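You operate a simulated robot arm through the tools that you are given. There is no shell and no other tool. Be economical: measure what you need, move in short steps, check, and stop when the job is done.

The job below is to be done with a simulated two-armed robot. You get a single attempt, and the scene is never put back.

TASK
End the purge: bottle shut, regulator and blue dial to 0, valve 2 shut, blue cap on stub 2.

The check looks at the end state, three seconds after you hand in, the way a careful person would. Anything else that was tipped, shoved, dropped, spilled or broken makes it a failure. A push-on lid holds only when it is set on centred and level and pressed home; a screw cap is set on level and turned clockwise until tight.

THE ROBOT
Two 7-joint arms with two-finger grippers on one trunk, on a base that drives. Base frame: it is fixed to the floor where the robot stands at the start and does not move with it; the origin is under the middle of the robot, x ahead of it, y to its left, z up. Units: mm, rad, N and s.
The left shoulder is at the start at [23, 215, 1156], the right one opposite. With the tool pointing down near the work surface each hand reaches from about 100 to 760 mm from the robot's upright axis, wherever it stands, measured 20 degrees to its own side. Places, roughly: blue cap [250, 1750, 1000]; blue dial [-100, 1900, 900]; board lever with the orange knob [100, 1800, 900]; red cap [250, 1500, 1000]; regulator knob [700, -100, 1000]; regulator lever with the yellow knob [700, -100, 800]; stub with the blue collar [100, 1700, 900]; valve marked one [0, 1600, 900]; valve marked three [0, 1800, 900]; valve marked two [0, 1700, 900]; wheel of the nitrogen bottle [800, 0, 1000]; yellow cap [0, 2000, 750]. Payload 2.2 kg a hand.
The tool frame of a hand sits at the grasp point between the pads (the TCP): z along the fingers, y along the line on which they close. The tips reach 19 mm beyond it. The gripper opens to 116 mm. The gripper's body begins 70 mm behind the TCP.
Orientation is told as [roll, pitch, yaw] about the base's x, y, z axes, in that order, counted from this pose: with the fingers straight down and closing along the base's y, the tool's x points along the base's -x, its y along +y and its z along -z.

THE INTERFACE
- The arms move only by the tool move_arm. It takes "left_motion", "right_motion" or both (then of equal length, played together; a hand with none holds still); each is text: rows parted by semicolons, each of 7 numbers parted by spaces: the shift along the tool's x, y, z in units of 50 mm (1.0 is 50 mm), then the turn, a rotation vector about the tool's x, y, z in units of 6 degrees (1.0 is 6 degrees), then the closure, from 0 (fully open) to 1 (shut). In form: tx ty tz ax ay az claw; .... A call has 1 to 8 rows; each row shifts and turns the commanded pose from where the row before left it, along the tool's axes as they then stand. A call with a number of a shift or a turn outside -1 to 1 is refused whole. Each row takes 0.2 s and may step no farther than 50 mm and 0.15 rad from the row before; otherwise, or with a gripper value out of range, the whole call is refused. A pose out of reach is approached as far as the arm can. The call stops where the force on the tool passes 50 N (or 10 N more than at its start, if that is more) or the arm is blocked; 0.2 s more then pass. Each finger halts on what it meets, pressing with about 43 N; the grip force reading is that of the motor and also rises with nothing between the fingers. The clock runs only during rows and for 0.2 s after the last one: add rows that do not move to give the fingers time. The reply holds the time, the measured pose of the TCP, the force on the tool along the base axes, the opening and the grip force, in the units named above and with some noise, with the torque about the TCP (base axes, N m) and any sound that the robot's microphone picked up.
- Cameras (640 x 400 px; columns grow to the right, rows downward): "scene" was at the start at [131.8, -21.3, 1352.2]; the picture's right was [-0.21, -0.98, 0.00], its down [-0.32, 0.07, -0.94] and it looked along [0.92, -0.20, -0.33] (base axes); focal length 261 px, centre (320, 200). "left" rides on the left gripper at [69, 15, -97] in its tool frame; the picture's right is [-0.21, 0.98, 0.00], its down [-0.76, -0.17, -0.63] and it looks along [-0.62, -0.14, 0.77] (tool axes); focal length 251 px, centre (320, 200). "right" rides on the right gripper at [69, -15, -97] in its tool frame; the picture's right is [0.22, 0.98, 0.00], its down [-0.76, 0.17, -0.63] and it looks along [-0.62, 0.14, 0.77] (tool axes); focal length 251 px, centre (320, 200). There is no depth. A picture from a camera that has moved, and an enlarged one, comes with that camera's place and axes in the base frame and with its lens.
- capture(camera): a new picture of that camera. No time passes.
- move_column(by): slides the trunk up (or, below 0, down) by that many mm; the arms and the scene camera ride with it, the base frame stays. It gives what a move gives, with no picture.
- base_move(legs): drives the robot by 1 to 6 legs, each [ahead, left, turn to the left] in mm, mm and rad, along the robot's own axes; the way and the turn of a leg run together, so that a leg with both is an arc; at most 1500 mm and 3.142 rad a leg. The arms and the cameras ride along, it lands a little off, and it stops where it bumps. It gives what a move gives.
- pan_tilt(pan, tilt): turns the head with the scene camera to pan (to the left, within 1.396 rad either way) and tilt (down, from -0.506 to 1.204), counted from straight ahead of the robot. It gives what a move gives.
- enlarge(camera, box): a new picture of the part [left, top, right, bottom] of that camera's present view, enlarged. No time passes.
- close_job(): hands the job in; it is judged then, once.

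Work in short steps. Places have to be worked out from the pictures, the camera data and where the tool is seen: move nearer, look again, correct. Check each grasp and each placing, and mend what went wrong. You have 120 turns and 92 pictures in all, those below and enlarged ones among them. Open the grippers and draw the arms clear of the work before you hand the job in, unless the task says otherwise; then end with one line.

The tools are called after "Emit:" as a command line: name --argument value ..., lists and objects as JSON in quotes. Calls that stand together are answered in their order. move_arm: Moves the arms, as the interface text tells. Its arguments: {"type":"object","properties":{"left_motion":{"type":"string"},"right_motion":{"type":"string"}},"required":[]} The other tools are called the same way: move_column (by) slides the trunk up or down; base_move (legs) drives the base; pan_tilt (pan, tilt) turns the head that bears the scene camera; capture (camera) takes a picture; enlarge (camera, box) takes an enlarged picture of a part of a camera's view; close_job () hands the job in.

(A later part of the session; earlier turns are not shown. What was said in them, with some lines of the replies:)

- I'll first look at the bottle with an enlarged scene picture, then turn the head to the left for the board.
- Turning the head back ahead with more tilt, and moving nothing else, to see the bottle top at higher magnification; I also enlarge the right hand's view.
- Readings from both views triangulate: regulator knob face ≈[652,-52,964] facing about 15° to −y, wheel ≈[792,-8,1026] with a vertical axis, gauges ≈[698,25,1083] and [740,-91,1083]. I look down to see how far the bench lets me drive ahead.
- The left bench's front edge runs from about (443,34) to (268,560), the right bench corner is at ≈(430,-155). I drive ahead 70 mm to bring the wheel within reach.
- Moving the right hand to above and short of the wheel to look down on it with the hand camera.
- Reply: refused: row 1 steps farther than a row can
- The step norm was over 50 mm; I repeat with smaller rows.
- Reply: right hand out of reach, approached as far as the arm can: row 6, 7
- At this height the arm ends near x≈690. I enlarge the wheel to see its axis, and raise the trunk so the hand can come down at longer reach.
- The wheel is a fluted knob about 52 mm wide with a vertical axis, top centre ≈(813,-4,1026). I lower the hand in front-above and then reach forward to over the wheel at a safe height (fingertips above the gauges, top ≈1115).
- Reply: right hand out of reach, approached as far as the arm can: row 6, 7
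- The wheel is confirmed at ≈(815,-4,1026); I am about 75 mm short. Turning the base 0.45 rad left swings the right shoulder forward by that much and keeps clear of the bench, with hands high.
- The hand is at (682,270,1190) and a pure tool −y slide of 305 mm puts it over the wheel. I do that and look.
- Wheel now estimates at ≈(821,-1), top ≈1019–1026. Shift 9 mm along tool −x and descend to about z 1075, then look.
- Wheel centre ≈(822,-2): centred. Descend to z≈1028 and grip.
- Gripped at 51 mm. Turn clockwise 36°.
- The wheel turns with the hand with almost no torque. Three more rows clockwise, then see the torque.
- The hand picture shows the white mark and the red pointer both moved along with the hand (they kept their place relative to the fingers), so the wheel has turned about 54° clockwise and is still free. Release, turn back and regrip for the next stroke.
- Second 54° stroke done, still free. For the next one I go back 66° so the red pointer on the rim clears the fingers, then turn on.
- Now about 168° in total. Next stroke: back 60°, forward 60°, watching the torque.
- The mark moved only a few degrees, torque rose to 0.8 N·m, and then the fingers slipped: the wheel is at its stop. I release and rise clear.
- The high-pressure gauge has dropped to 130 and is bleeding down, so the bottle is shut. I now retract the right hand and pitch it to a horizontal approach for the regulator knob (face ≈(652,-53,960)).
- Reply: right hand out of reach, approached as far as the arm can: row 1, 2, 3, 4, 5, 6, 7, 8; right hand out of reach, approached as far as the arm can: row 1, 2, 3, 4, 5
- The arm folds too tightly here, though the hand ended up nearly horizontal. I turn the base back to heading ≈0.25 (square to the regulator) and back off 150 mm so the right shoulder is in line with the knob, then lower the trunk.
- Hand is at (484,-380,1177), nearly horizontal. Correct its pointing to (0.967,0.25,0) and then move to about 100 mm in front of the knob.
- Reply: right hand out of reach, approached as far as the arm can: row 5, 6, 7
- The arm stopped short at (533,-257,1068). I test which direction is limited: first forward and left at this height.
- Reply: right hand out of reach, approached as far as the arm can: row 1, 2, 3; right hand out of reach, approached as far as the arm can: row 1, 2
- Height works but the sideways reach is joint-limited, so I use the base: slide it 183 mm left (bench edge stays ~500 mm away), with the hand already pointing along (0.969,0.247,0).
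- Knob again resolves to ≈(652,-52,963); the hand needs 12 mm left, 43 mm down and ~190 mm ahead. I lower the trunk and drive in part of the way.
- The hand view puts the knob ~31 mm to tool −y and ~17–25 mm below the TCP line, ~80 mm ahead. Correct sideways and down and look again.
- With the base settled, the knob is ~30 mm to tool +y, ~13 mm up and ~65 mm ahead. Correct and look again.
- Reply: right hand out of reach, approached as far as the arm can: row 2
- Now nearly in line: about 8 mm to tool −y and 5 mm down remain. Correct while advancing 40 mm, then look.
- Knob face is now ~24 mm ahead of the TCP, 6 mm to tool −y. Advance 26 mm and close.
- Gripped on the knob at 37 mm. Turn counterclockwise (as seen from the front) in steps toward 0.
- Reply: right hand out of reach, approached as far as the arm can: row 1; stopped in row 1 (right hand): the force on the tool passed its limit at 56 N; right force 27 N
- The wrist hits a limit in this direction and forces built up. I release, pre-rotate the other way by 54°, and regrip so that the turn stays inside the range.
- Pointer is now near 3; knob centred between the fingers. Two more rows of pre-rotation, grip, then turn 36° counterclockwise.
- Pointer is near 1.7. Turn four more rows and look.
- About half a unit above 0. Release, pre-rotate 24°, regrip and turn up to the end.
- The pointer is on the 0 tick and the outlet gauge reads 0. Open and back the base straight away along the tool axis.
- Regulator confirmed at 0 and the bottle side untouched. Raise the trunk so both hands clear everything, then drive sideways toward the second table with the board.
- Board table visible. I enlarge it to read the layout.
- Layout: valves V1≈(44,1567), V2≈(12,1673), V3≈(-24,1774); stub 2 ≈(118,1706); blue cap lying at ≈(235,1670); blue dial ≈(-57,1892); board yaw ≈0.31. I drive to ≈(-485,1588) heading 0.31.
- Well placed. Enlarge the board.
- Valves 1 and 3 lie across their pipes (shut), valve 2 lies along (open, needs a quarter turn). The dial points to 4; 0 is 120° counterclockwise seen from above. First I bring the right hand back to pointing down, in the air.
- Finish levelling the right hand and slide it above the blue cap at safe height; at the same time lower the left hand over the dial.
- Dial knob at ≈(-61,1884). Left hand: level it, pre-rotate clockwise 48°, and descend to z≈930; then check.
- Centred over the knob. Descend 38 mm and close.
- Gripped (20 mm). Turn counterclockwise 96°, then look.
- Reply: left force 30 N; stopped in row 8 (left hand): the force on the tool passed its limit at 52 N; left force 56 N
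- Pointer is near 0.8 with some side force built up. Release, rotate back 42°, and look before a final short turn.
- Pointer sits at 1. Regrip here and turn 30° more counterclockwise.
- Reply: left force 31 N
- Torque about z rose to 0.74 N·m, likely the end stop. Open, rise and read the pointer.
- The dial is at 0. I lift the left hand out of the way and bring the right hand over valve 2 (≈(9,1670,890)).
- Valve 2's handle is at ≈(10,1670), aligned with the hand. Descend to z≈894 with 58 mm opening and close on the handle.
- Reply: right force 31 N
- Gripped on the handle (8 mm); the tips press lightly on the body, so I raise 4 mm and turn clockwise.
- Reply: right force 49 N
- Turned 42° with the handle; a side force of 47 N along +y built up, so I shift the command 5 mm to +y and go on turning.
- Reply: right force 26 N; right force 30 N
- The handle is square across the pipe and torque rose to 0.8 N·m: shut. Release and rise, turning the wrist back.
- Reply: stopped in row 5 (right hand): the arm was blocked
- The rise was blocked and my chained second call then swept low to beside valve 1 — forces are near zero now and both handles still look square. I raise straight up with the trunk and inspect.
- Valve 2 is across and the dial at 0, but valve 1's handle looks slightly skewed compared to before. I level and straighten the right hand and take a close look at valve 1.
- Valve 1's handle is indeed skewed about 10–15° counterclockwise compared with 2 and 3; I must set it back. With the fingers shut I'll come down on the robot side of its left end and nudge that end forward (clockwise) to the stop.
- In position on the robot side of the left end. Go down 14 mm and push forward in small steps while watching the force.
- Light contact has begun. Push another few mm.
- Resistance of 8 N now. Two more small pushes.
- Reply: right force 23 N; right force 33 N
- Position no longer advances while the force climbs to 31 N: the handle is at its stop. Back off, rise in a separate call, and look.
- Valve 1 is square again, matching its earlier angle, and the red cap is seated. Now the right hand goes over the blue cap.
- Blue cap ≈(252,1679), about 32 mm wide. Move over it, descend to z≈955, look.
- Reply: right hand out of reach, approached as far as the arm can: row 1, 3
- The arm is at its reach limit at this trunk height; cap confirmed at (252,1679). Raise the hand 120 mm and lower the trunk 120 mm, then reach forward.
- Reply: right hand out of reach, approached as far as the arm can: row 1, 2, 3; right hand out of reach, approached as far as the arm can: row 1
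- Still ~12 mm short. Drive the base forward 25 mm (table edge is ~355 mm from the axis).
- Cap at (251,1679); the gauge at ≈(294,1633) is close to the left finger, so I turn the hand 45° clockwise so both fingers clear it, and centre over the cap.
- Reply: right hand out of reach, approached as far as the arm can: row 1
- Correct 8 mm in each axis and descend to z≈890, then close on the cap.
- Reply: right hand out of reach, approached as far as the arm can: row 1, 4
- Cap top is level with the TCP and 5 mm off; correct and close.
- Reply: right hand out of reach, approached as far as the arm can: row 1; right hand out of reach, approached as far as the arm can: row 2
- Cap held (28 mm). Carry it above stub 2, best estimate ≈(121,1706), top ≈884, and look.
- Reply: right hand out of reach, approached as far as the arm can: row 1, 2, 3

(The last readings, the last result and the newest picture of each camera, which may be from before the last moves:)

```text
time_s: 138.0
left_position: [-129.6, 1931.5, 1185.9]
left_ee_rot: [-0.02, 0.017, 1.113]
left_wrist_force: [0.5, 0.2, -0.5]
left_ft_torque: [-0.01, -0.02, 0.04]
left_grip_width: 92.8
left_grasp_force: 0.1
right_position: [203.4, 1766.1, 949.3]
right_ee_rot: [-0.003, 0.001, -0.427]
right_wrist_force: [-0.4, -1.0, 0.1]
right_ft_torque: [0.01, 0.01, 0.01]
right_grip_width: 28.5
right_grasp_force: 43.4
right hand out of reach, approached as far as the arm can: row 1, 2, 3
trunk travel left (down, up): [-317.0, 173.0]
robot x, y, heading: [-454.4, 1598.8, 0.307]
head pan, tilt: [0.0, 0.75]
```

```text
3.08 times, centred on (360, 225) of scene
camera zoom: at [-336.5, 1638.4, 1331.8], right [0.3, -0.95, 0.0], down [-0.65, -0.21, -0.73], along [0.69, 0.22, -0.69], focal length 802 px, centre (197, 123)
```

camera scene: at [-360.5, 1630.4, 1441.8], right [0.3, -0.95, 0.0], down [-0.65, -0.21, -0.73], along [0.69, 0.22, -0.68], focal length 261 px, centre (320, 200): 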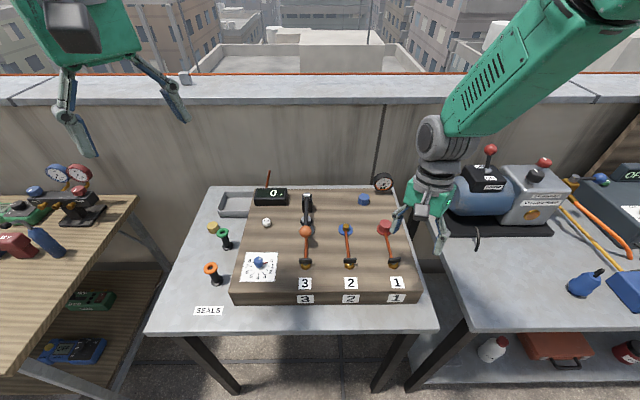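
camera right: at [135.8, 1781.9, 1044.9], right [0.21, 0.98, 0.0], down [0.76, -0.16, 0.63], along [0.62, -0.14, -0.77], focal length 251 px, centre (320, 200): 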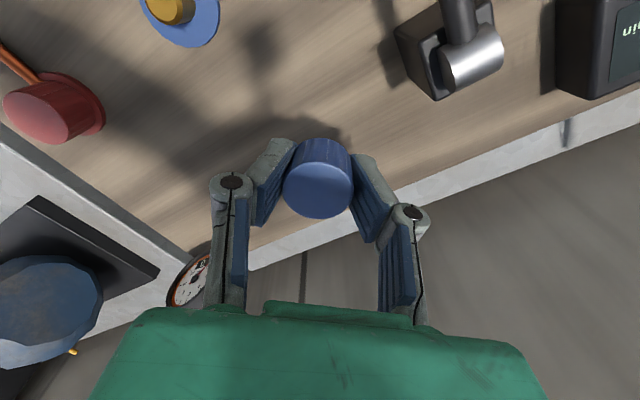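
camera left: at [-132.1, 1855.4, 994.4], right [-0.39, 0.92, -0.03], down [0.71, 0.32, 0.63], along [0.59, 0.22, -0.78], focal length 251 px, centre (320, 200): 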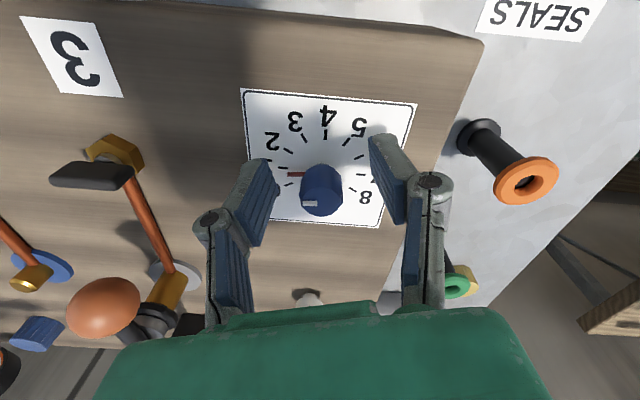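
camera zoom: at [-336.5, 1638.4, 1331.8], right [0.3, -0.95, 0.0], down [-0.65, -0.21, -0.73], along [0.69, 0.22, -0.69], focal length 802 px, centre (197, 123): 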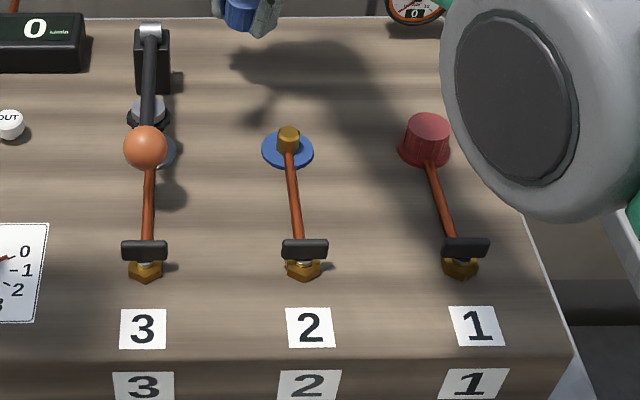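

The arm slid sideways along a joint limit instead (hand at (203,1766)). I turn the wrist back to its natural yaw, clear of the lever block, before moving on.

Emit:
move_arm --right_motion "0 0 -0.3 0 0 0 1; 0 0 0 0 0 -1 1; 0 0 0 0 0 -1 1; 0 0 0 0 0 -1 1; 0 0 0 0 0 -1 1; 0 0 0 0 0 -1 1; 0 0 0 0 0 -1 1; 0 0 0 0 0 0 1"

```text
time_s: 139.8
left_position: [-131.3, 1933.1, 1184.0]
left_ee_rot: [-0.022, 0.019, 1.116]
left_wrist_force: [-0.7, -0.2, 0.0]
left_ft_torque: [0.0, 0.02, 0.0]
left_grip_width: 92.9
left_grasp_force: 0.0
right_position: [206.4, 1768.4, 966.8]
right_ee_rot: [-0.004, 0.001, 0.203]
right_wrist_force: [0.2, 0.6, -1.1]
right_ft_torque: [0.01, -0.01, 0.02]
right_grip_width: 28.6
right_grasp_force: 43.3
trunk travel left (down, up): [-317.0, 173.0]
robot x, y, heading: [-454.4, 1600.3, 0.301]
head pan, tilt: [0.0, 0.75]
```

Yaw is back at 0.20 and free. Move over stub 2 and look.

Emit:
move_arm --right_motion "0.64 -0.29 0 0 0 0 1; 0.64 -0.29 0 0 0 0 1; 0.66 -0.29 0 0 0 0 1; 0 0 0 0 0 0 1"

Emit:
capture --camera "right"

```text
time_s: 140.8
left_position: [-131.3, 1933.7, 1184.8]
left_ee_rot: [-0.025, 0.018, 1.114]
left_wrist_force: [-0.1, 0.4, 0.4]
left_ft_torque: [0.0, 0.01, 0.0]
left_grip_width: 92.7
left_grasp_force: 0.1
right_position: [202.5, 1767.5, 967.1]
right_ee_rot: [-0.002, 0.0, 0.202]
right_wrist_force: [0.3, 0.7, 0.2]
right_ft_torque: [0.0, 0.01, 0.02]
right_grip_width: 28.2
right_grasp_force: 42.8
right hand out of reach, approached as far as the arm can: row 1, 2, 3
trunk travel left (down, up): [-317.0, 173.0]
robot x, y, heading: [-458.2, 1601.6, 0.303]
head pan, tilt: [0.0, 0.75]
```

```text
16 pictures are left
camera right: at [140.1, 1739.4, 1062.7], right [-0.41, 0.91, 0.0], down [0.71, 0.32, 0.63], along [0.58, 0.25, -0.78], focal length 251 px, centre (320, 200)
```

right: 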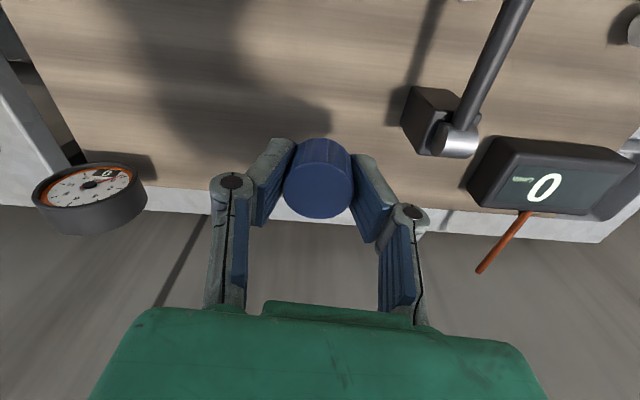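

The arm cannot retract in this posture. I raise the hand first and test a pull back there.

Emit:
move_arm --right_motion "0 0 -0.8 0 0 0 1; 0 0 -0.8 0 0 0 1; 0 0 -0.8 0 0 0 1; 0 0 0 0 0 0 1"

Emit:
move_arm --right_motion "0.6 0 0 0 0 0 1; 0.6 0 0 0 0 0 1; 0 0 0 0 0 0 1"

Emit:
capture --camera "scene"

```text
time_s: 141.8
left_position: [-129.6, 1933.3, 1185.1]
left_ee_rot: [-0.023, 0.016, 1.116]
left_wrist_force: [0.8, -0.3, 0.1]
left_ft_torque: [-0.01, 0.03, 0.02]
left_grip_width: 92.8
left_grasp_force: 0.0
right_position: [195.8, 1764.5, 1083.4]
right_ee_rot: [-0.003, 0.0, 0.201]
right_wrist_force: [0.1, -0.9, -1.2]
right_ft_torque: [-0.02, -0.01, 0.0]
right_grip_width: 28.3
right_grasp_force: 43.1
right hand out of reach, approached as far as the arm can: row 2, 3
trunk travel left (down, up): [-317.0, 173.0]
robot x, y, heading: [-456.7, 1603.5, 0.307]
head pan, tilt: [0.0, 0.75]
```

```text
time_s: 142.6
left_position: [-130.2, 1932.8, 1185.5]
left_ee_rot: [-0.022, 0.017, 1.113]
left_wrist_force: [-0.7, -0.5, 0.0]
left_ft_torque: [0.0, -0.03, 0.02]
left_grip_width: 92.7
left_grasp_force: 0.1
right_position: [138.3, 1744.2, 1080.5]
right_ee_rot: [0.001, 0.009, 0.193]
right_wrist_force: [0.1, 0.1, -1.2]
right_ft_torque: [-0.02, -0.03, 0.0]
right_grip_width: 28.5
right_grasp_force: 43.0
trunk travel left (down, up): [-317.0, 173.0]
robot x, y, heading: [-456.7, 1602.9, 0.305]
head pan, tilt: [0.0, 0.75]
```

```text
15 pictures are left
camera scene: at [-336.0, 1639.5, 1331.6], right [0.3, -0.95, 0.0], down [-0.65, -0.21, -0.73], along [0.69, 0.22, -0.69], focal length 261 px, centre (320, 200)
```

scene: 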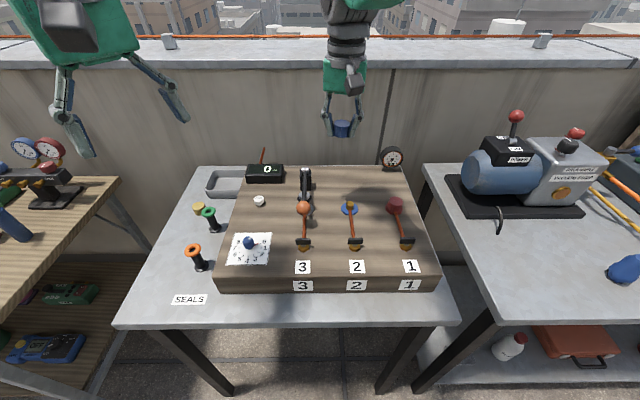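

Freed. Now over the stub, then down to z≈950 and look.

Emit:
move_arm --right_motion "0.52 -0.67 0 0 0 0 1; 0 0 0.8 0 -0.08 0 1; 0 0 0.8 0 0 0 1; 0 0 0.95 0 0 0 1; 0 0 0 0 0 0 1"

Emit:
capture --camera "right"

```text
time_s: 143.8
left_position: [-131.0, 1930.9, 1185.5]
left_ee_rot: [-0.023, 0.017, 1.115]
left_wrist_force: [-0.3, 1.0, -0.2]
left_ft_torque: [0.02, 0.03, 0.01]
left_grip_width: 92.8
left_grasp_force: 0.1
right_position: [117.8, 1709.7, 955.7]
right_ee_rot: [-0.003, -0.009, 0.203]
right_wrist_force: [-0.8, 0.2, -1.1]
right_ft_torque: [-0.03, 0.03, 0.0]
right_grip_width: 28.3
right_grasp_force: 43.3
trunk travel left (down, up): [-317.0, 173.0]
robot x, y, heading: [-460.9, 1598.0, 0.302]
head pan, tilt: [0.0, 0.75]
```

```text
14 pictures are left
camera right: at [53.0, 1681.5, 1051.4], right [-0.41, 0.91, 0.0], down [0.7, 0.31, 0.64], along [0.59, 0.26, -0.77], focal length 251 px, centre (320, 200)
```

right: 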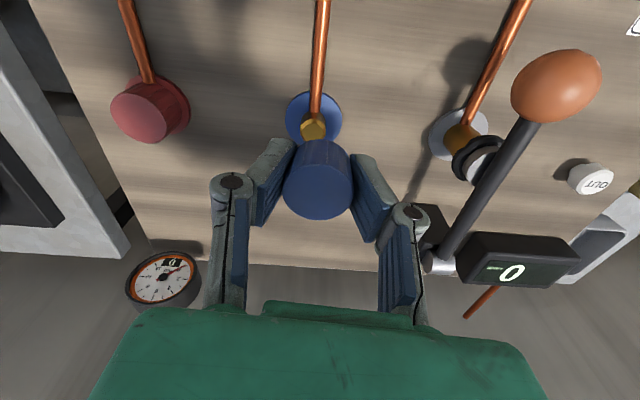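

Stub 2 is visible just past the cap, nearly in line. Enlarge for a precise offset.

Emit:
enlarge --camera "right" --box '[260, 80, 380, 220]'

```text
2.86 times, centred on (320, 150) of right
camera zoom: at [53.0, 1681.5, 1051.4], right [-0.41, 0.91, 0.0], down [0.7, 0.31, 0.64], along [0.59, 0.26, -0.77], focal length 718 px, centre (320, 343)
```

zoom: 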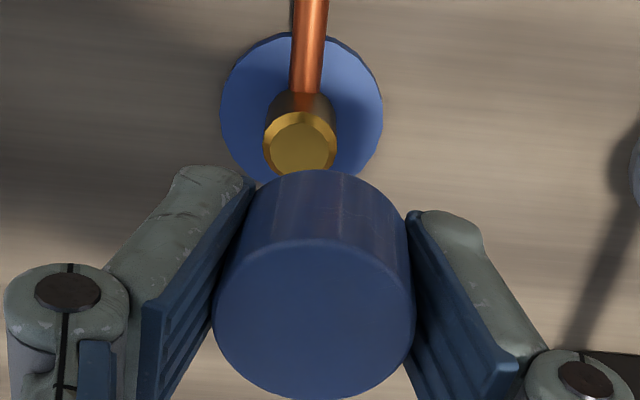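

The stub is smooth with a chamfer (push-on). It lies ~4 mm to tool −y and ~4 mm to tool −x. Correct, level, come down 28 mm so the cap hovers ~15 mm above the stub, and check from the scene camera.

Emit:
move_arm --right_motion "-0.08 -0.08 0 0 0.08 0 1; 0 0 0.3 0 0 0 1; 0 0 0.26 0 0 0 1; 0 0 0 0 0 0 1"

Emit:
enlarge --camera "scene" --box '[310, 150, 400, 220]'

Emit:
enlarge --camera "right" --box '[260, 80, 380, 220]'

```text
time_s: 144.8
left_position: [-131.1, 1933.6, 1185.3]
left_ee_rot: [-0.022, 0.017, 1.114]
left_wrist_force: [-0.2, 0.2, -1.2]
left_ft_torque: [-0.02, 0.01, 0.01]
left_grip_width: 92.8
left_grasp_force: 0.1
right_position: [121.5, 1707.4, 929.5]
right_ee_rot: [0.0, -0.002, 0.203]
right_wrist_force: [0.0, 0.1, 0.3]
right_ft_torque: [0.01, -0.06, 0.05]
right_grip_width: 28.2
right_grasp_force: 43.5
trunk travel left (down, up): [-317.0, 173.0]
robot x, y, heading: [-457.1, 1601.2, 0.304]
head pan, tilt: [0.0, 0.75]
```

```text
5.71 times, centred on (355, 185) of scene
camera zoom: at [-337.3, 1638.7, 1331.9], right [0.3, -0.95, 0.0], down [-0.65, -0.21, -0.73], along [0.7, 0.22, -0.68], focal length 1490 px, centre (120, 286)
```

zoom: 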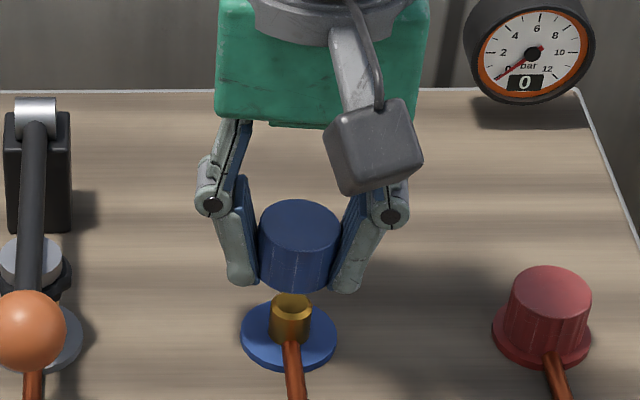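

```text
2.86 times, centred on (320, 150) of right
camera zoom: at [57.8, 1678.9, 1025.8], right [-0.41, 0.91, 0.0], down [0.71, 0.32, 0.63], along [0.58, 0.25, -0.77], focal length 718 px, centre (320, 343)
```

zoom: 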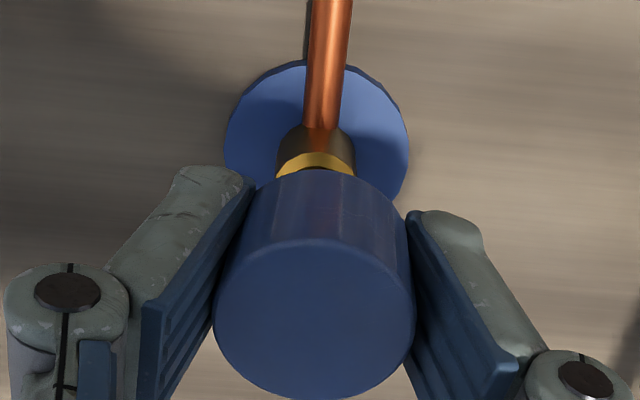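

Lateral alignment is good in both views, and fore-aft within ~2–3 mm. Descend gently and watch the force: contact on a missed rim would show near z≈912.

Emit:
move_arm --right_motion "0 0 0.2 0 0 0 1; 0 0 0.14 0 0 0 1; 0 0 0 0 0 0 1"

Emit:
move_arm --right_motion "0 0 0.1 0 0 0 1; 0 0 0 0 0 0 1"

```text
time_s: 145.6
left_position: [-130.5, 1933.3, 1185.9]
left_ee_rot: [-0.021, 0.018, 1.115]
left_wrist_force: [0.0, 0.0, 0.6]
left_ft_torque: [0.02, -0.01, -0.01]
left_grip_width: 92.8
left_grasp_force: 0.0
right_position: [120.9, 1706.7, 912.3]
right_ee_rot: [-0.004, -0.001, 0.201]
right_wrist_force: [0.9, 0.9, -1.2]
right_ft_torque: [0.03, 0.01, 0.0]
right_grip_width: 28.4
right_grasp_force: 42.9
trunk travel left (down, up): [-317.0, 173.0]
robot x, y, heading: [-455.5, 1599.2, 0.306]
head pan, tilt: [0.0, 0.75]
```

```text
time_s: 146.2
left_position: [-130.8, 1933.0, 1184.5]
left_ee_rot: [-0.022, 0.018, 1.115]
left_wrist_force: [1.0, -0.3, -0.7]
left_ft_torque: [0.03, 0.02, -0.03]
left_grip_width: 92.9
left_grasp_force: 0.0
right_position: [122.3, 1707.0, 905.8]
right_ee_rot: [-0.001, 0.0, 0.202]
right_wrist_force: [-0.7, 0.3, -1.0]
right_ft_torque: [0.01, -0.03, 0.03]
right_grip_width: 28.3
right_grasp_force: 43.4
trunk travel left (down, up): [-317.0, 173.0]
robot x, y, heading: [-455.8, 1597.6, 0.305]
head pan, tilt: [0.0, 0.75]
```

No contact yet at 906. Check the view.

Emit:
enlarge --camera "scene" --box '[310, 150, 400, 220]'

```text
5.71 times, centred on (355, 185) of scene
camera zoom: at [-337.3, 1638.9, 1331.9], right [0.3, -0.95, 0.0], down [-0.65, -0.21, -0.73], along [0.7, 0.22, -0.68], focal length 1490 px, centre (120, 286)
```

zoom: 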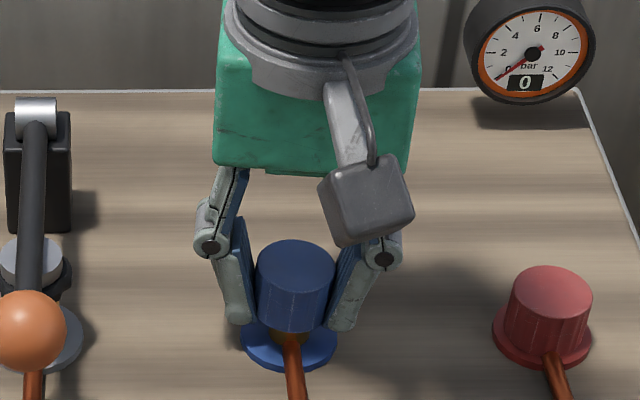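

The cap sits over the stub in line. Continue down in small steps.

Emit:
move_arm --right_motion "0 0 0.1 0 0 0 1; 0 0 0.06 0 0 0 1; 0 0 0 0 0 0 1"

```text
time_s: 147.0
left_position: [-129.6, 1933.9, 1185.4]
left_ee_rot: [-0.024, 0.018, 1.115]
left_wrist_force: [0.6, -0.4, -0.2]
left_ft_torque: [-0.01, -0.02, -0.01]
left_grip_width: 92.8
left_grasp_force: 0.1
right_position: [122.4, 1707.3, 898.2]
right_ee_rot: [-0.001, -0.003, 0.202]
right_wrist_force: [-0.3, 0.1, -0.7]
right_ft_torque: [0.01, -0.01, -0.01]
right_grip_width: 28.1
right_grasp_force: 43.0
trunk travel left (down, up): [-317.0, 173.0]
robot x, y, heading: [-451.7, 1599.1, 0.305]
head pan, tilt: [0.0, 0.75]
```

Emit:
move_arm --right_motion "0 0 0.08 0 0 0 1; 0 0 0.06 0 0 0 1; 0 0 0 0 0 0 1"

Emit:
enlarge --camera "scene" --box '[310, 150, 400, 220]'

```text
time_s: 147.8
left_position: [-132.1, 1932.0, 1185.5]
left_ee_rot: [-0.023, 0.018, 1.116]
left_wrist_force: [-0.6, 0.2, 0.2]
left_ft_torque: [0.02, -0.04, -0.02]
left_grip_width: 92.8
left_grasp_force: 0.0
right_position: [120.6, 1707.6, 894.0]
right_ee_rot: [-0.002, -0.005, 0.202]
right_wrist_force: [-2.2, -2.0, 17.9]
right_ft_torque: [-0.42, 0.01, -0.04]
right_grip_width: 28.3
right_grasp_force: 42.7
trunk travel left (down, up): [-317.0, 173.0]
robot x, y, heading: [-452.8, 1598.1, 0.312]
head pan, tilt: [0.0, 0.75]
```

```text
5.71 times, centred on (355, 185) of scene
camera zoom: at [-340.4, 1638.1, 1332.4], right [0.3, -0.95, 0.0], down [-0.65, -0.21, -0.73], along [0.7, 0.22, -0.68], focal length 1490 px, centre (120, 286)
```

zoom: 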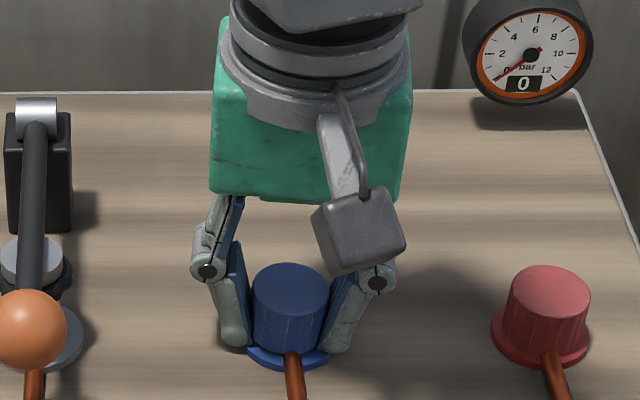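

Contact, 18 N at z 894. Press firmly home.

Emit:
move_arm --right_motion "0 0 0.05 0 0 0 1; 0 0 0.05 0 0 0 1; 0 0 0 0 0 0 1"

Emit:
move_arm --right_motion "0 0 0.06 0 0 0 1; 0 0 0.06 0 0 0 1; 0 0 0 0 0 0 1"

```text
time_s: 148.7
left_position: [-132.2, 1932.6, 1185.8]
left_ee_rot: [-0.023, 0.019, 1.114]
left_wrist_force: [1.2, -0.7, -0.4]
left_ft_torque: [-0.01, -0.01, 0.02]
left_grip_width: 92.7
left_grasp_force: 0.0
right_position: [122.9, 1709.1, 894.1]
right_ee_rot: [-0.001, -0.01, 0.197]
right_wrist_force: [-15.4, -4.8, 27.6]
right_ft_torque: [-0.66, 0.25, -0.31]
right_grip_width: 28.4
right_grasp_force: 43.1
trunk travel left (down, up): [-317.0, 173.0]
robot x, y, heading: [-453.9, 1600.5, 0.304]
head pan, tilt: [0.0, 0.75]
stopped in row 3 (right hand): the force on the tool passed its limit at 50 N (the readings are from after the stop); the commanded pose is now the measured one
```

```text
time_s: 149.2
left_position: [-132.5, 1930.3, 1186.6]
left_ee_rot: [-0.023, 0.017, 1.116]
left_wrist_force: [-0.2, -0.5, -0.3]
left_ft_torque: [0.03, 0.01, 0.01]
left_grip_width: 92.6
left_grasp_force: 0.1
right_position: [123.5, 1708.5, 893.5]
right_ee_rot: [0.002, -0.015, 0.198]
right_wrist_force: [-21.9, -6.3, 31.1]
right_ft_torque: [-0.82, 0.38, -0.39]
right_grip_width: 28.1
right_grasp_force: 43.1
trunk travel left (down, up): [-317.0, 173.0]
robot x, y, heading: [-456.2, 1599.2, 0.303]
head pan, tilt: [0.0, 0.75]
stopped in row 2 (right hand): the force on the tool passed its limit at 52 N (the readings are from after the stop); the commanded pose is now the measured one
```

It stops hard at 893.5 with the cap still ~4 mm higher over its collar than the red one is, so it may be a screw cap. Relieve the side force and try turning clockwise with light down pressure.

Emit:
move_arm --right_motion "0.05 0 -0.03 0 0.1 0 1; 0 0 0 0 0 1 1; 0 0 0 0 0 1 1; 0 0 0 0 0 1 1; 0 0 0 0 0 1 1; 0 0 0 0 0 1 1; 0 0 0 0 0 0 1"

Emit:
enlarge --camera "scene" --box '[310, 150, 400, 220]'

```text
time_s: 150.8
left_position: [-131.5, 1931.1, 1187.8]
left_ee_rot: [-0.024, 0.016, 1.116]
left_wrist_force: [0.0, -0.1, 0.2]
left_ft_torque: [0.02, 0.02, 0.0]
left_grip_width: 92.7
left_grasp_force: 0.1
right_position: [124.8, 1706.2, 894.3]
right_ee_rot: [0.007, -0.004, -0.33]
right_wrist_force: [-3.6, -7.3, 27.9]
right_ft_torque: [-0.66, 0.32, 0.15]
right_grip_width: 28.3
right_grasp_force: 42.3
trunk travel left (down, up): [-317.0, 173.0]
robot x, y, heading: [-453.6, 1598.2, 0.302]
head pan, tilt: [0.0, 0.75]
```

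```text
5.71 times, centred on (355, 185) of scene
camera zoom: at [-341.8, 1636.3, 1332.6], right [0.3, -0.95, 0.0], down [-0.65, -0.21, -0.73], along [0.7, 0.22, -0.68], focal length 1490 px, centre (120, 286)
```

zoom: 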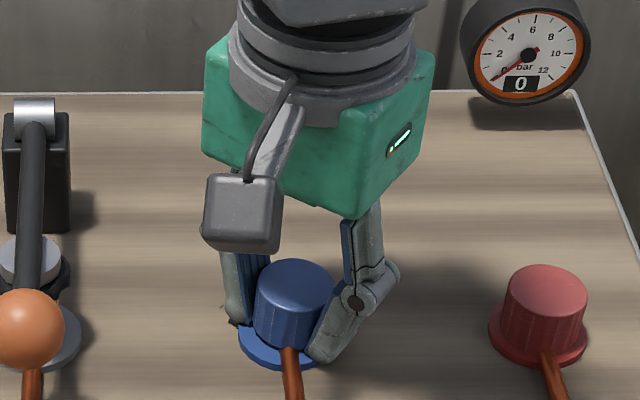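

Turning meets almost no torque, and the fingertips seem to rest on the collar. I release, regrip 10 mm higher so that only the cap takes the load, and press again.

Emit:
move_arm --right_motion "0 0 0 0 0 0 0.6; 0 0 0 0 0 0 0.6; 0 0 -0.2 0 0 0 0.6; 0 0 0 0 0 0 0.9; 0 0 0 0 0 0 1; 0 0 0 0 0 0 1"

Emit:
move_arm --right_motion "0 0 0.06 0 0 0 1; 0 0 0.06 0 0 0 1; 0 0 0.06 0 0 0 1; 0 0 0.06 0 0 0 1; 0 0 0 0 0 0 1"

```text
time_s: 152.2
left_position: [-131.6, 1933.1, 1186.2]
left_ee_rot: [-0.021, 0.018, 1.114]
left_wrist_force: [0.2, -0.5, 0.7]
left_ft_torque: [-0.01, 0.0, 0.03]
left_grip_width: 93.0
left_grasp_force: 0.1
right_position: [127.1, 1706.3, 902.7]
right_ee_rot: [0.006, 0.001, -0.33]
right_wrist_force: [0.1, 0.8, 0.3]
right_ft_torque: [0.0, 0.03, 0.0]
right_grip_width: 28.0
right_grasp_force: 43.2
trunk travel left (down, up): [-317.0, 173.0]
robot x, y, heading: [-456.0, 1600.9, 0.305]
head pan, tilt: [0.0, 0.75]
```

```text
time_s: 153.4
left_position: [-132.3, 1932.4, 1186.2]
left_ee_rot: [-0.023, 0.016, 1.116]
left_wrist_force: [0.3, 1.0, 0.1]
left_ft_torque: [-0.02, -0.02, 0.0]
left_grip_width: 92.8
left_grasp_force: 0.0
right_position: [126.1, 1708.3, 894.3]
right_ee_rot: [0.009, -0.009, -0.325]
right_wrist_force: [2.4, 2.2, 32.3]
right_ft_torque: [0.0, 0.13, -0.03]
right_grip_width: 27.8
right_grasp_force: 42.8
trunk travel left (down, up): [-317.0, 173.0]
robot x, y, heading: [-452.3, 1595.9, 0.3]
head pan, tilt: [0.0, 0.75]
```

The hand went down 8 mm again; see whether the cap moved with it.

Emit:
enlarge --camera "scene" --box '[310, 150, 400, 220]'

```text
5.71 times, centred on (355, 185) of scene
camera zoom: at [-342.0, 1638.6, 1332.7], right [0.3, -0.95, 0.0], down [-0.65, -0.21, -0.73], along [0.7, 0.22, -0.68], focal length 1490 px, centre (120, 286)
```

zoom: 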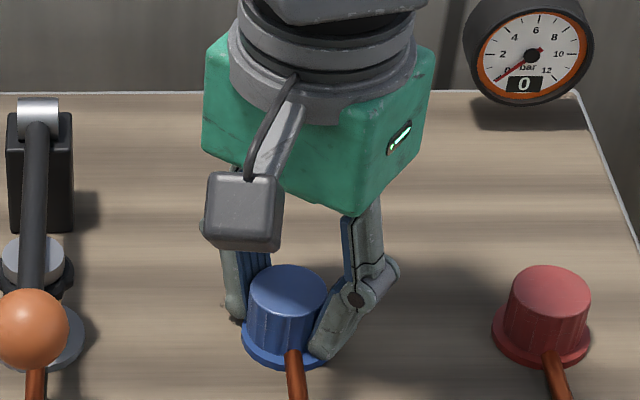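

The cap dropped ~5 mm and now sits at the same height over its collar as the red cap: pressed home. Open the fingers and lift with the trunk.

Emit:
move_arm --right_motion "0 0 0 0 0 0 0.6; 0 0 -0.06 0 0 0 0.6; 0 0 0 0 0 0 0.6"

Emit:
move_column --by 120

Emit:
capture --camera "right"

```text
time_s: 154.2
left_position: [-130.8, 1932.2, 1185.8]
left_ee_rot: [-0.02, 0.017, 1.116]
left_wrist_force: [0.1, 0.1, -0.1]
left_ft_torque: [0.01, -0.01, -0.03]
left_grip_width: 92.9
left_grasp_force: 0.1
right_position: [123.5, 1705.8, 890.6]
right_ee_rot: [0.0, 0.001, -0.33]
right_wrist_force: [-0.7, 0.0, 0.6]
right_ft_torque: [0.02, -0.03, -0.02]
right_grip_width: 49.6
right_grasp_force: 0.0
trunk travel left (down, up): [-317.0, 173.0]
robot x, y, heading: [-452.8, 1601.9, 0.303]
head pan, tilt: [0.0, 0.75]
```

```text
time_s: 155.7
left_position: [-130.4, 1932.8, 1304.8]
left_ee_rot: [-0.02, 0.018, 1.114]
left_wrist_force: [0.7, -0.2, 0.0]
left_ft_torque: [-0.02, -0.02, -0.01]
left_grip_width: 93.1
left_grasp_force: 0.1
right_position: [127.2, 1707.2, 1014.3]
right_ee_rot: [0.007, -0.001, -0.328]
right_wrist_force: [-0.1, -0.6, 0.0]
right_ft_torque: [0.0, 0.01, 0.0]
right_grip_width: 46.5
right_grasp_force: 0.0
trunk travel left (down, up): [-437.0, 53.0]
robot x, y, heading: [-454.5, 1600.4, 0.308]
head pan, tilt: [0.0, 0.75]
```

```text
6 pictures are left
camera right: at [56.5, 1714.4, 1110.5], right [0.11, 0.99, 0.01], down [0.77, -0.09, 0.63], along [0.63, -0.07, -0.77], focal length 251 px, centre (320, 200)
```

right: 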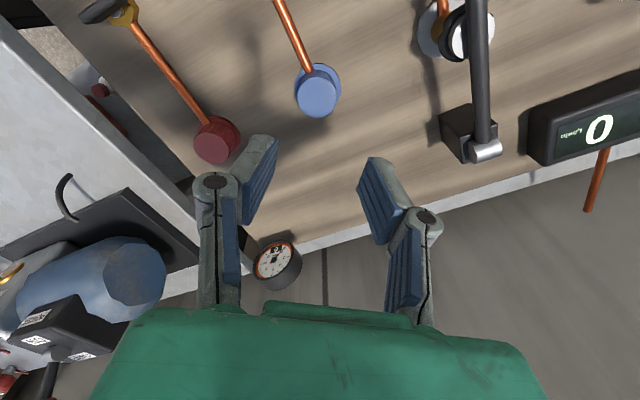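

The cap sits level on stub 2. For certainty I press it once more from above with shut fingers, centred on its top (123.5,1705.6).

Emit:
move_arm --right_motion "0.06 -0.05 0 0 0 0 1; 0 0 0.6 0 0 0 1; 0 0 0.6 0 0 0 1; 0 0 0.6 0 0 0 1; 0 0 0.1 0 0 0 1; 0 0 0 0 0 0 1"

Emit:
move_arm --right_motion "0 0 0.12 0 0 0 1; 0 0 0.1 0 0 0 1; 0 0 0.08 0 0 0 1; 0 0 0.06 0 0 0 1; 0 0 0.06 0 0 0 1; 0 0 0.06 0 0 0 1; 0 0 0 0 0 0 1"

```text
time_s: 157.1
left_position: [-129.8, 1931.9, 1306.7]
left_ee_rot: [-0.021, 0.019, 1.115]
left_wrist_force: [-0.8, -0.3, -0.2]
left_ft_torque: [0.0, 0.01, 0.0]
left_grip_width: 92.9
left_grasp_force: 0.0
right_position: [121.9, 1707.9, 918.2]
right_ee_rot: [0.004, -0.004, -0.323]
right_wrist_force: [-0.5, -0.2, -0.4]
right_ft_torque: [0.01, 0.0, 0.03]
right_grip_width: 0.0
right_grasp_force: 28.1
trunk travel left (down, up): [-437.0, 53.0]
robot x, y, heading: [-453.8, 1600.7, 0.302]
head pan, tilt: [0.0, 0.75]
```

```text
time_s: 157.9
left_position: [-132.9, 1930.4, 1307.1]
left_ee_rot: [-0.024, 0.018, 1.115]
left_wrist_force: [0.5, 0.0, -1.0]
left_ft_torque: [-0.02, 0.01, 0.0]
left_grip_width: 92.8
left_grasp_force: 0.0
right_position: [123.0, 1707.6, 915.1]
right_ee_rot: [0.011, -0.012, -0.323]
right_wrist_force: [-15.1, -5.2, 32.2]
right_ft_torque: [-0.11, 0.39, -0.01]
right_grip_width: 6.1
right_grasp_force: 28.7
trunk travel left (down, up): [-437.0, 53.0]
robot x, y, heading: [-452.5, 1599.5, 0.306]
head pan, tilt: [0.0, 0.75]
stopped in row 3 (right hand): the force on the tool passed its limit at 54 N (the readings are from after the stop); the commanded pose is now the measured one
```

The cap did not give under 54 N: home. Rise and pull both arms clear.

Emit:
move_arm --right_motion "0 0 -0.5 0 0 0 1; 0 0 -0.7 0 0 0 0.8; 0 0 -0.7 0 0 0 0.4; 0 0 -0.7 0 0 0 0.2; 0 0 -0.5 0 0 0 0.1; 0 0 0 0 0 0 0.1"

Emit:
base_move --legs '[[-250, 0, 0]]'

Emit:
enlarge --camera "scene" --box '[200, 80, 460, 250]'

```text
time_s: 159.3
left_position: [-130.0, 1931.3, 1306.2]
left_ee_rot: [-0.019, 0.015, 1.114]
left_wrist_force: [0.7, 0.5, -0.3]
left_ft_torque: [0.01, 0.01, 0.01]
left_grip_width: 92.6
left_grasp_force: 0.1
right_position: [124.6, 1702.8, 1065.2]
right_ee_rot: [0.013, 0.0, -0.335]
right_wrist_force: [0.0, 0.6, -0.3]
right_ft_torque: [-0.02, 0.01, 0.01]
right_grip_width: 104.4
right_grasp_force: 0.0
trunk travel left (down, up): [-437.0, 53.0]
robot x, y, heading: [-453.7, 1599.4, 0.312]
head pan, tilt: [0.0, 0.75]
```

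```text
time_s: 161.1
left_position: [-367.2, 1857.4, 1306.4]
left_ee_rot: [-0.02, 0.018, 1.115]
left_wrist_force: [-0.1, 0.6, -0.5]
left_ft_torque: [-0.02, 0.01, -0.01]
left_grip_width: 92.8
left_grasp_force: 0.1
right_position: [-112.0, 1626.2, 1061.3]
right_ee_rot: [0.009, -0.005, -0.335]
right_wrist_force: [-0.7, -0.4, 0.2]
right_ft_torque: [0.02, 0.0, 0.0]
right_grip_width: 104.1
right_grasp_force: 0.2
trunk travel left (down, up): [-437.0, 53.0]
robot x, y, heading: [-691.2, 1527.3, 0.306]
head pan, tilt: [0.0, 0.75]
```

```text
2.35 times, centred on (330, 165) of scene
camera zoom: at [-572.5, 1564.5, 1451.6], right [0.3, -0.95, 0.0], down [-0.65, -0.21, -0.73], along [0.69, 0.22, -0.69], focal length 614 px, centre (296, 282)
```

zoom: 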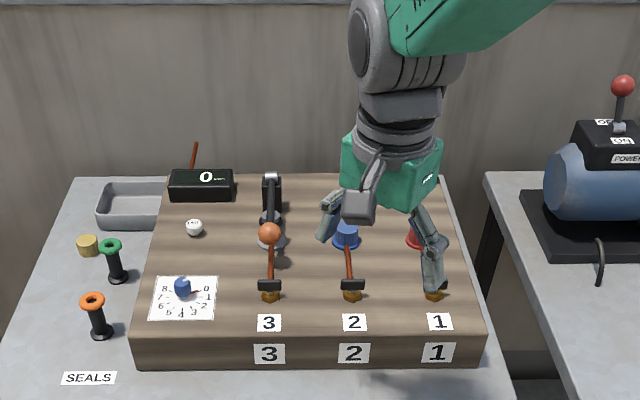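

The hand still blocks part of the view; back off further and take a last look.

Emit:
base_move --legs '[[-200, -100, 0]]'

Emit:
pan_tilt --pan 0.15 --tilt 0.55

Emit:
capture --camera "scene"

```text
time_s: 162.8
left_position: [-532.4, 1700.1, 1302.2]
left_ee_rot: [-0.016, 0.024, 1.116]
left_wrist_force: [0.0, 0.8, 0.0]
left_ft_torque: [0.03, 0.05, 0.01]
left_grip_width: 92.8
left_grasp_force: 0.2
right_position: [-274.3, 1465.3, 1060.0]
right_ee_rot: [0.005, -0.001, -0.338]
right_wrist_force: [-0.7, 0.4, 0.0]
right_ft_torque: [0.04, 0.0, 0.04]
right_grip_width: 104.7
right_grasp_force: 0.1
trunk travel left (down, up): [-437.0, 53.0]
robot x, y, heading: [-854.9, 1365.3, 0.305]
head pan, tilt: [0.0, 0.75]
```

```text
time_s: 163.6
left_position: [-537.7, 1698.0, 1300.2]
left_ee_rot: [-0.01, 0.026, 1.118]
left_wrist_force: [-0.1, 0.4, -0.1]
left_ft_torque: [-0.01, -0.01, 0.0]
left_grip_width: 92.7
left_grasp_force: 0.1
right_position: [-278.2, 1463.3, 1062.9]
right_ee_rot: [0.01, -0.003, -0.343]
right_wrist_force: [-0.2, -0.1, 0.0]
right_ft_torque: [-0.04, -0.02, 0.03]
right_grip_width: 104.2
right_grasp_force: 0.1
trunk travel left (down, up): [-437.0, 53.0]
robot x, y, heading: [-855.3, 1369.5, 0.308]
head pan, tilt: [0.15, 0.55]
```

```text
4 pictures are left
camera scene: at [-733.9, 1423.6, 1469.2], right [0.44, -0.9, 0.0], down [-0.47, -0.23, -0.85], along [0.76, 0.37, -0.53], focal length 261 px, centre (320, 200)
```

scene: 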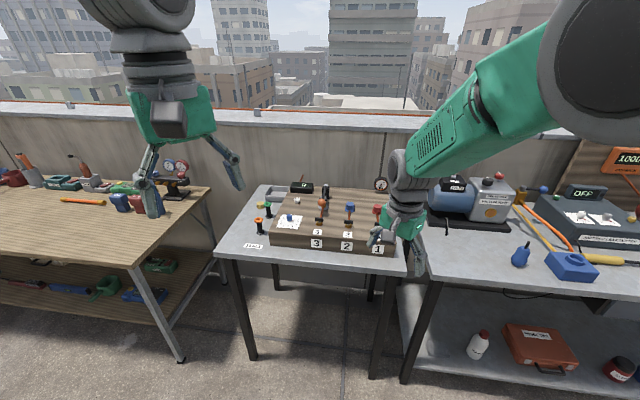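

Emit:
enlarge --camera "scene" --box '[260, 170, 400, 260]'

```text
4.44 times, centred on (330, 215) of scene
camera zoom: at [-733.9, 1423.6, 1469.2], right [0.44, -0.9, 0.0], down [-0.47, -0.23, -0.85], along [0.76, 0.37, -0.53], focal length 1159 px, centre (276, 133)
```

zoom: 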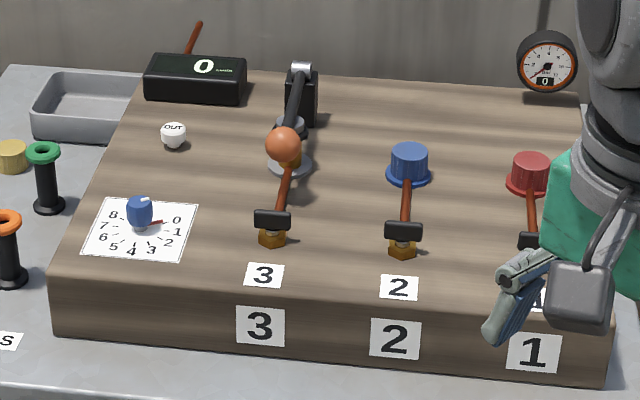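

Everything is as required: dial on 0, valve 2 across its pipe, blue cap seated level like the red one, valves 1 and 3 shut, hands open and clear.

Emit:
close_job

```text
The job is handed in.
```

The purge is ended and handed in: bottle shut, regulator and blue dial at 0, valve 2 shut, and blue cap pressed home on stub 2. I knocked valve 1's handle slightly open along the way and pushed it back to its stop.
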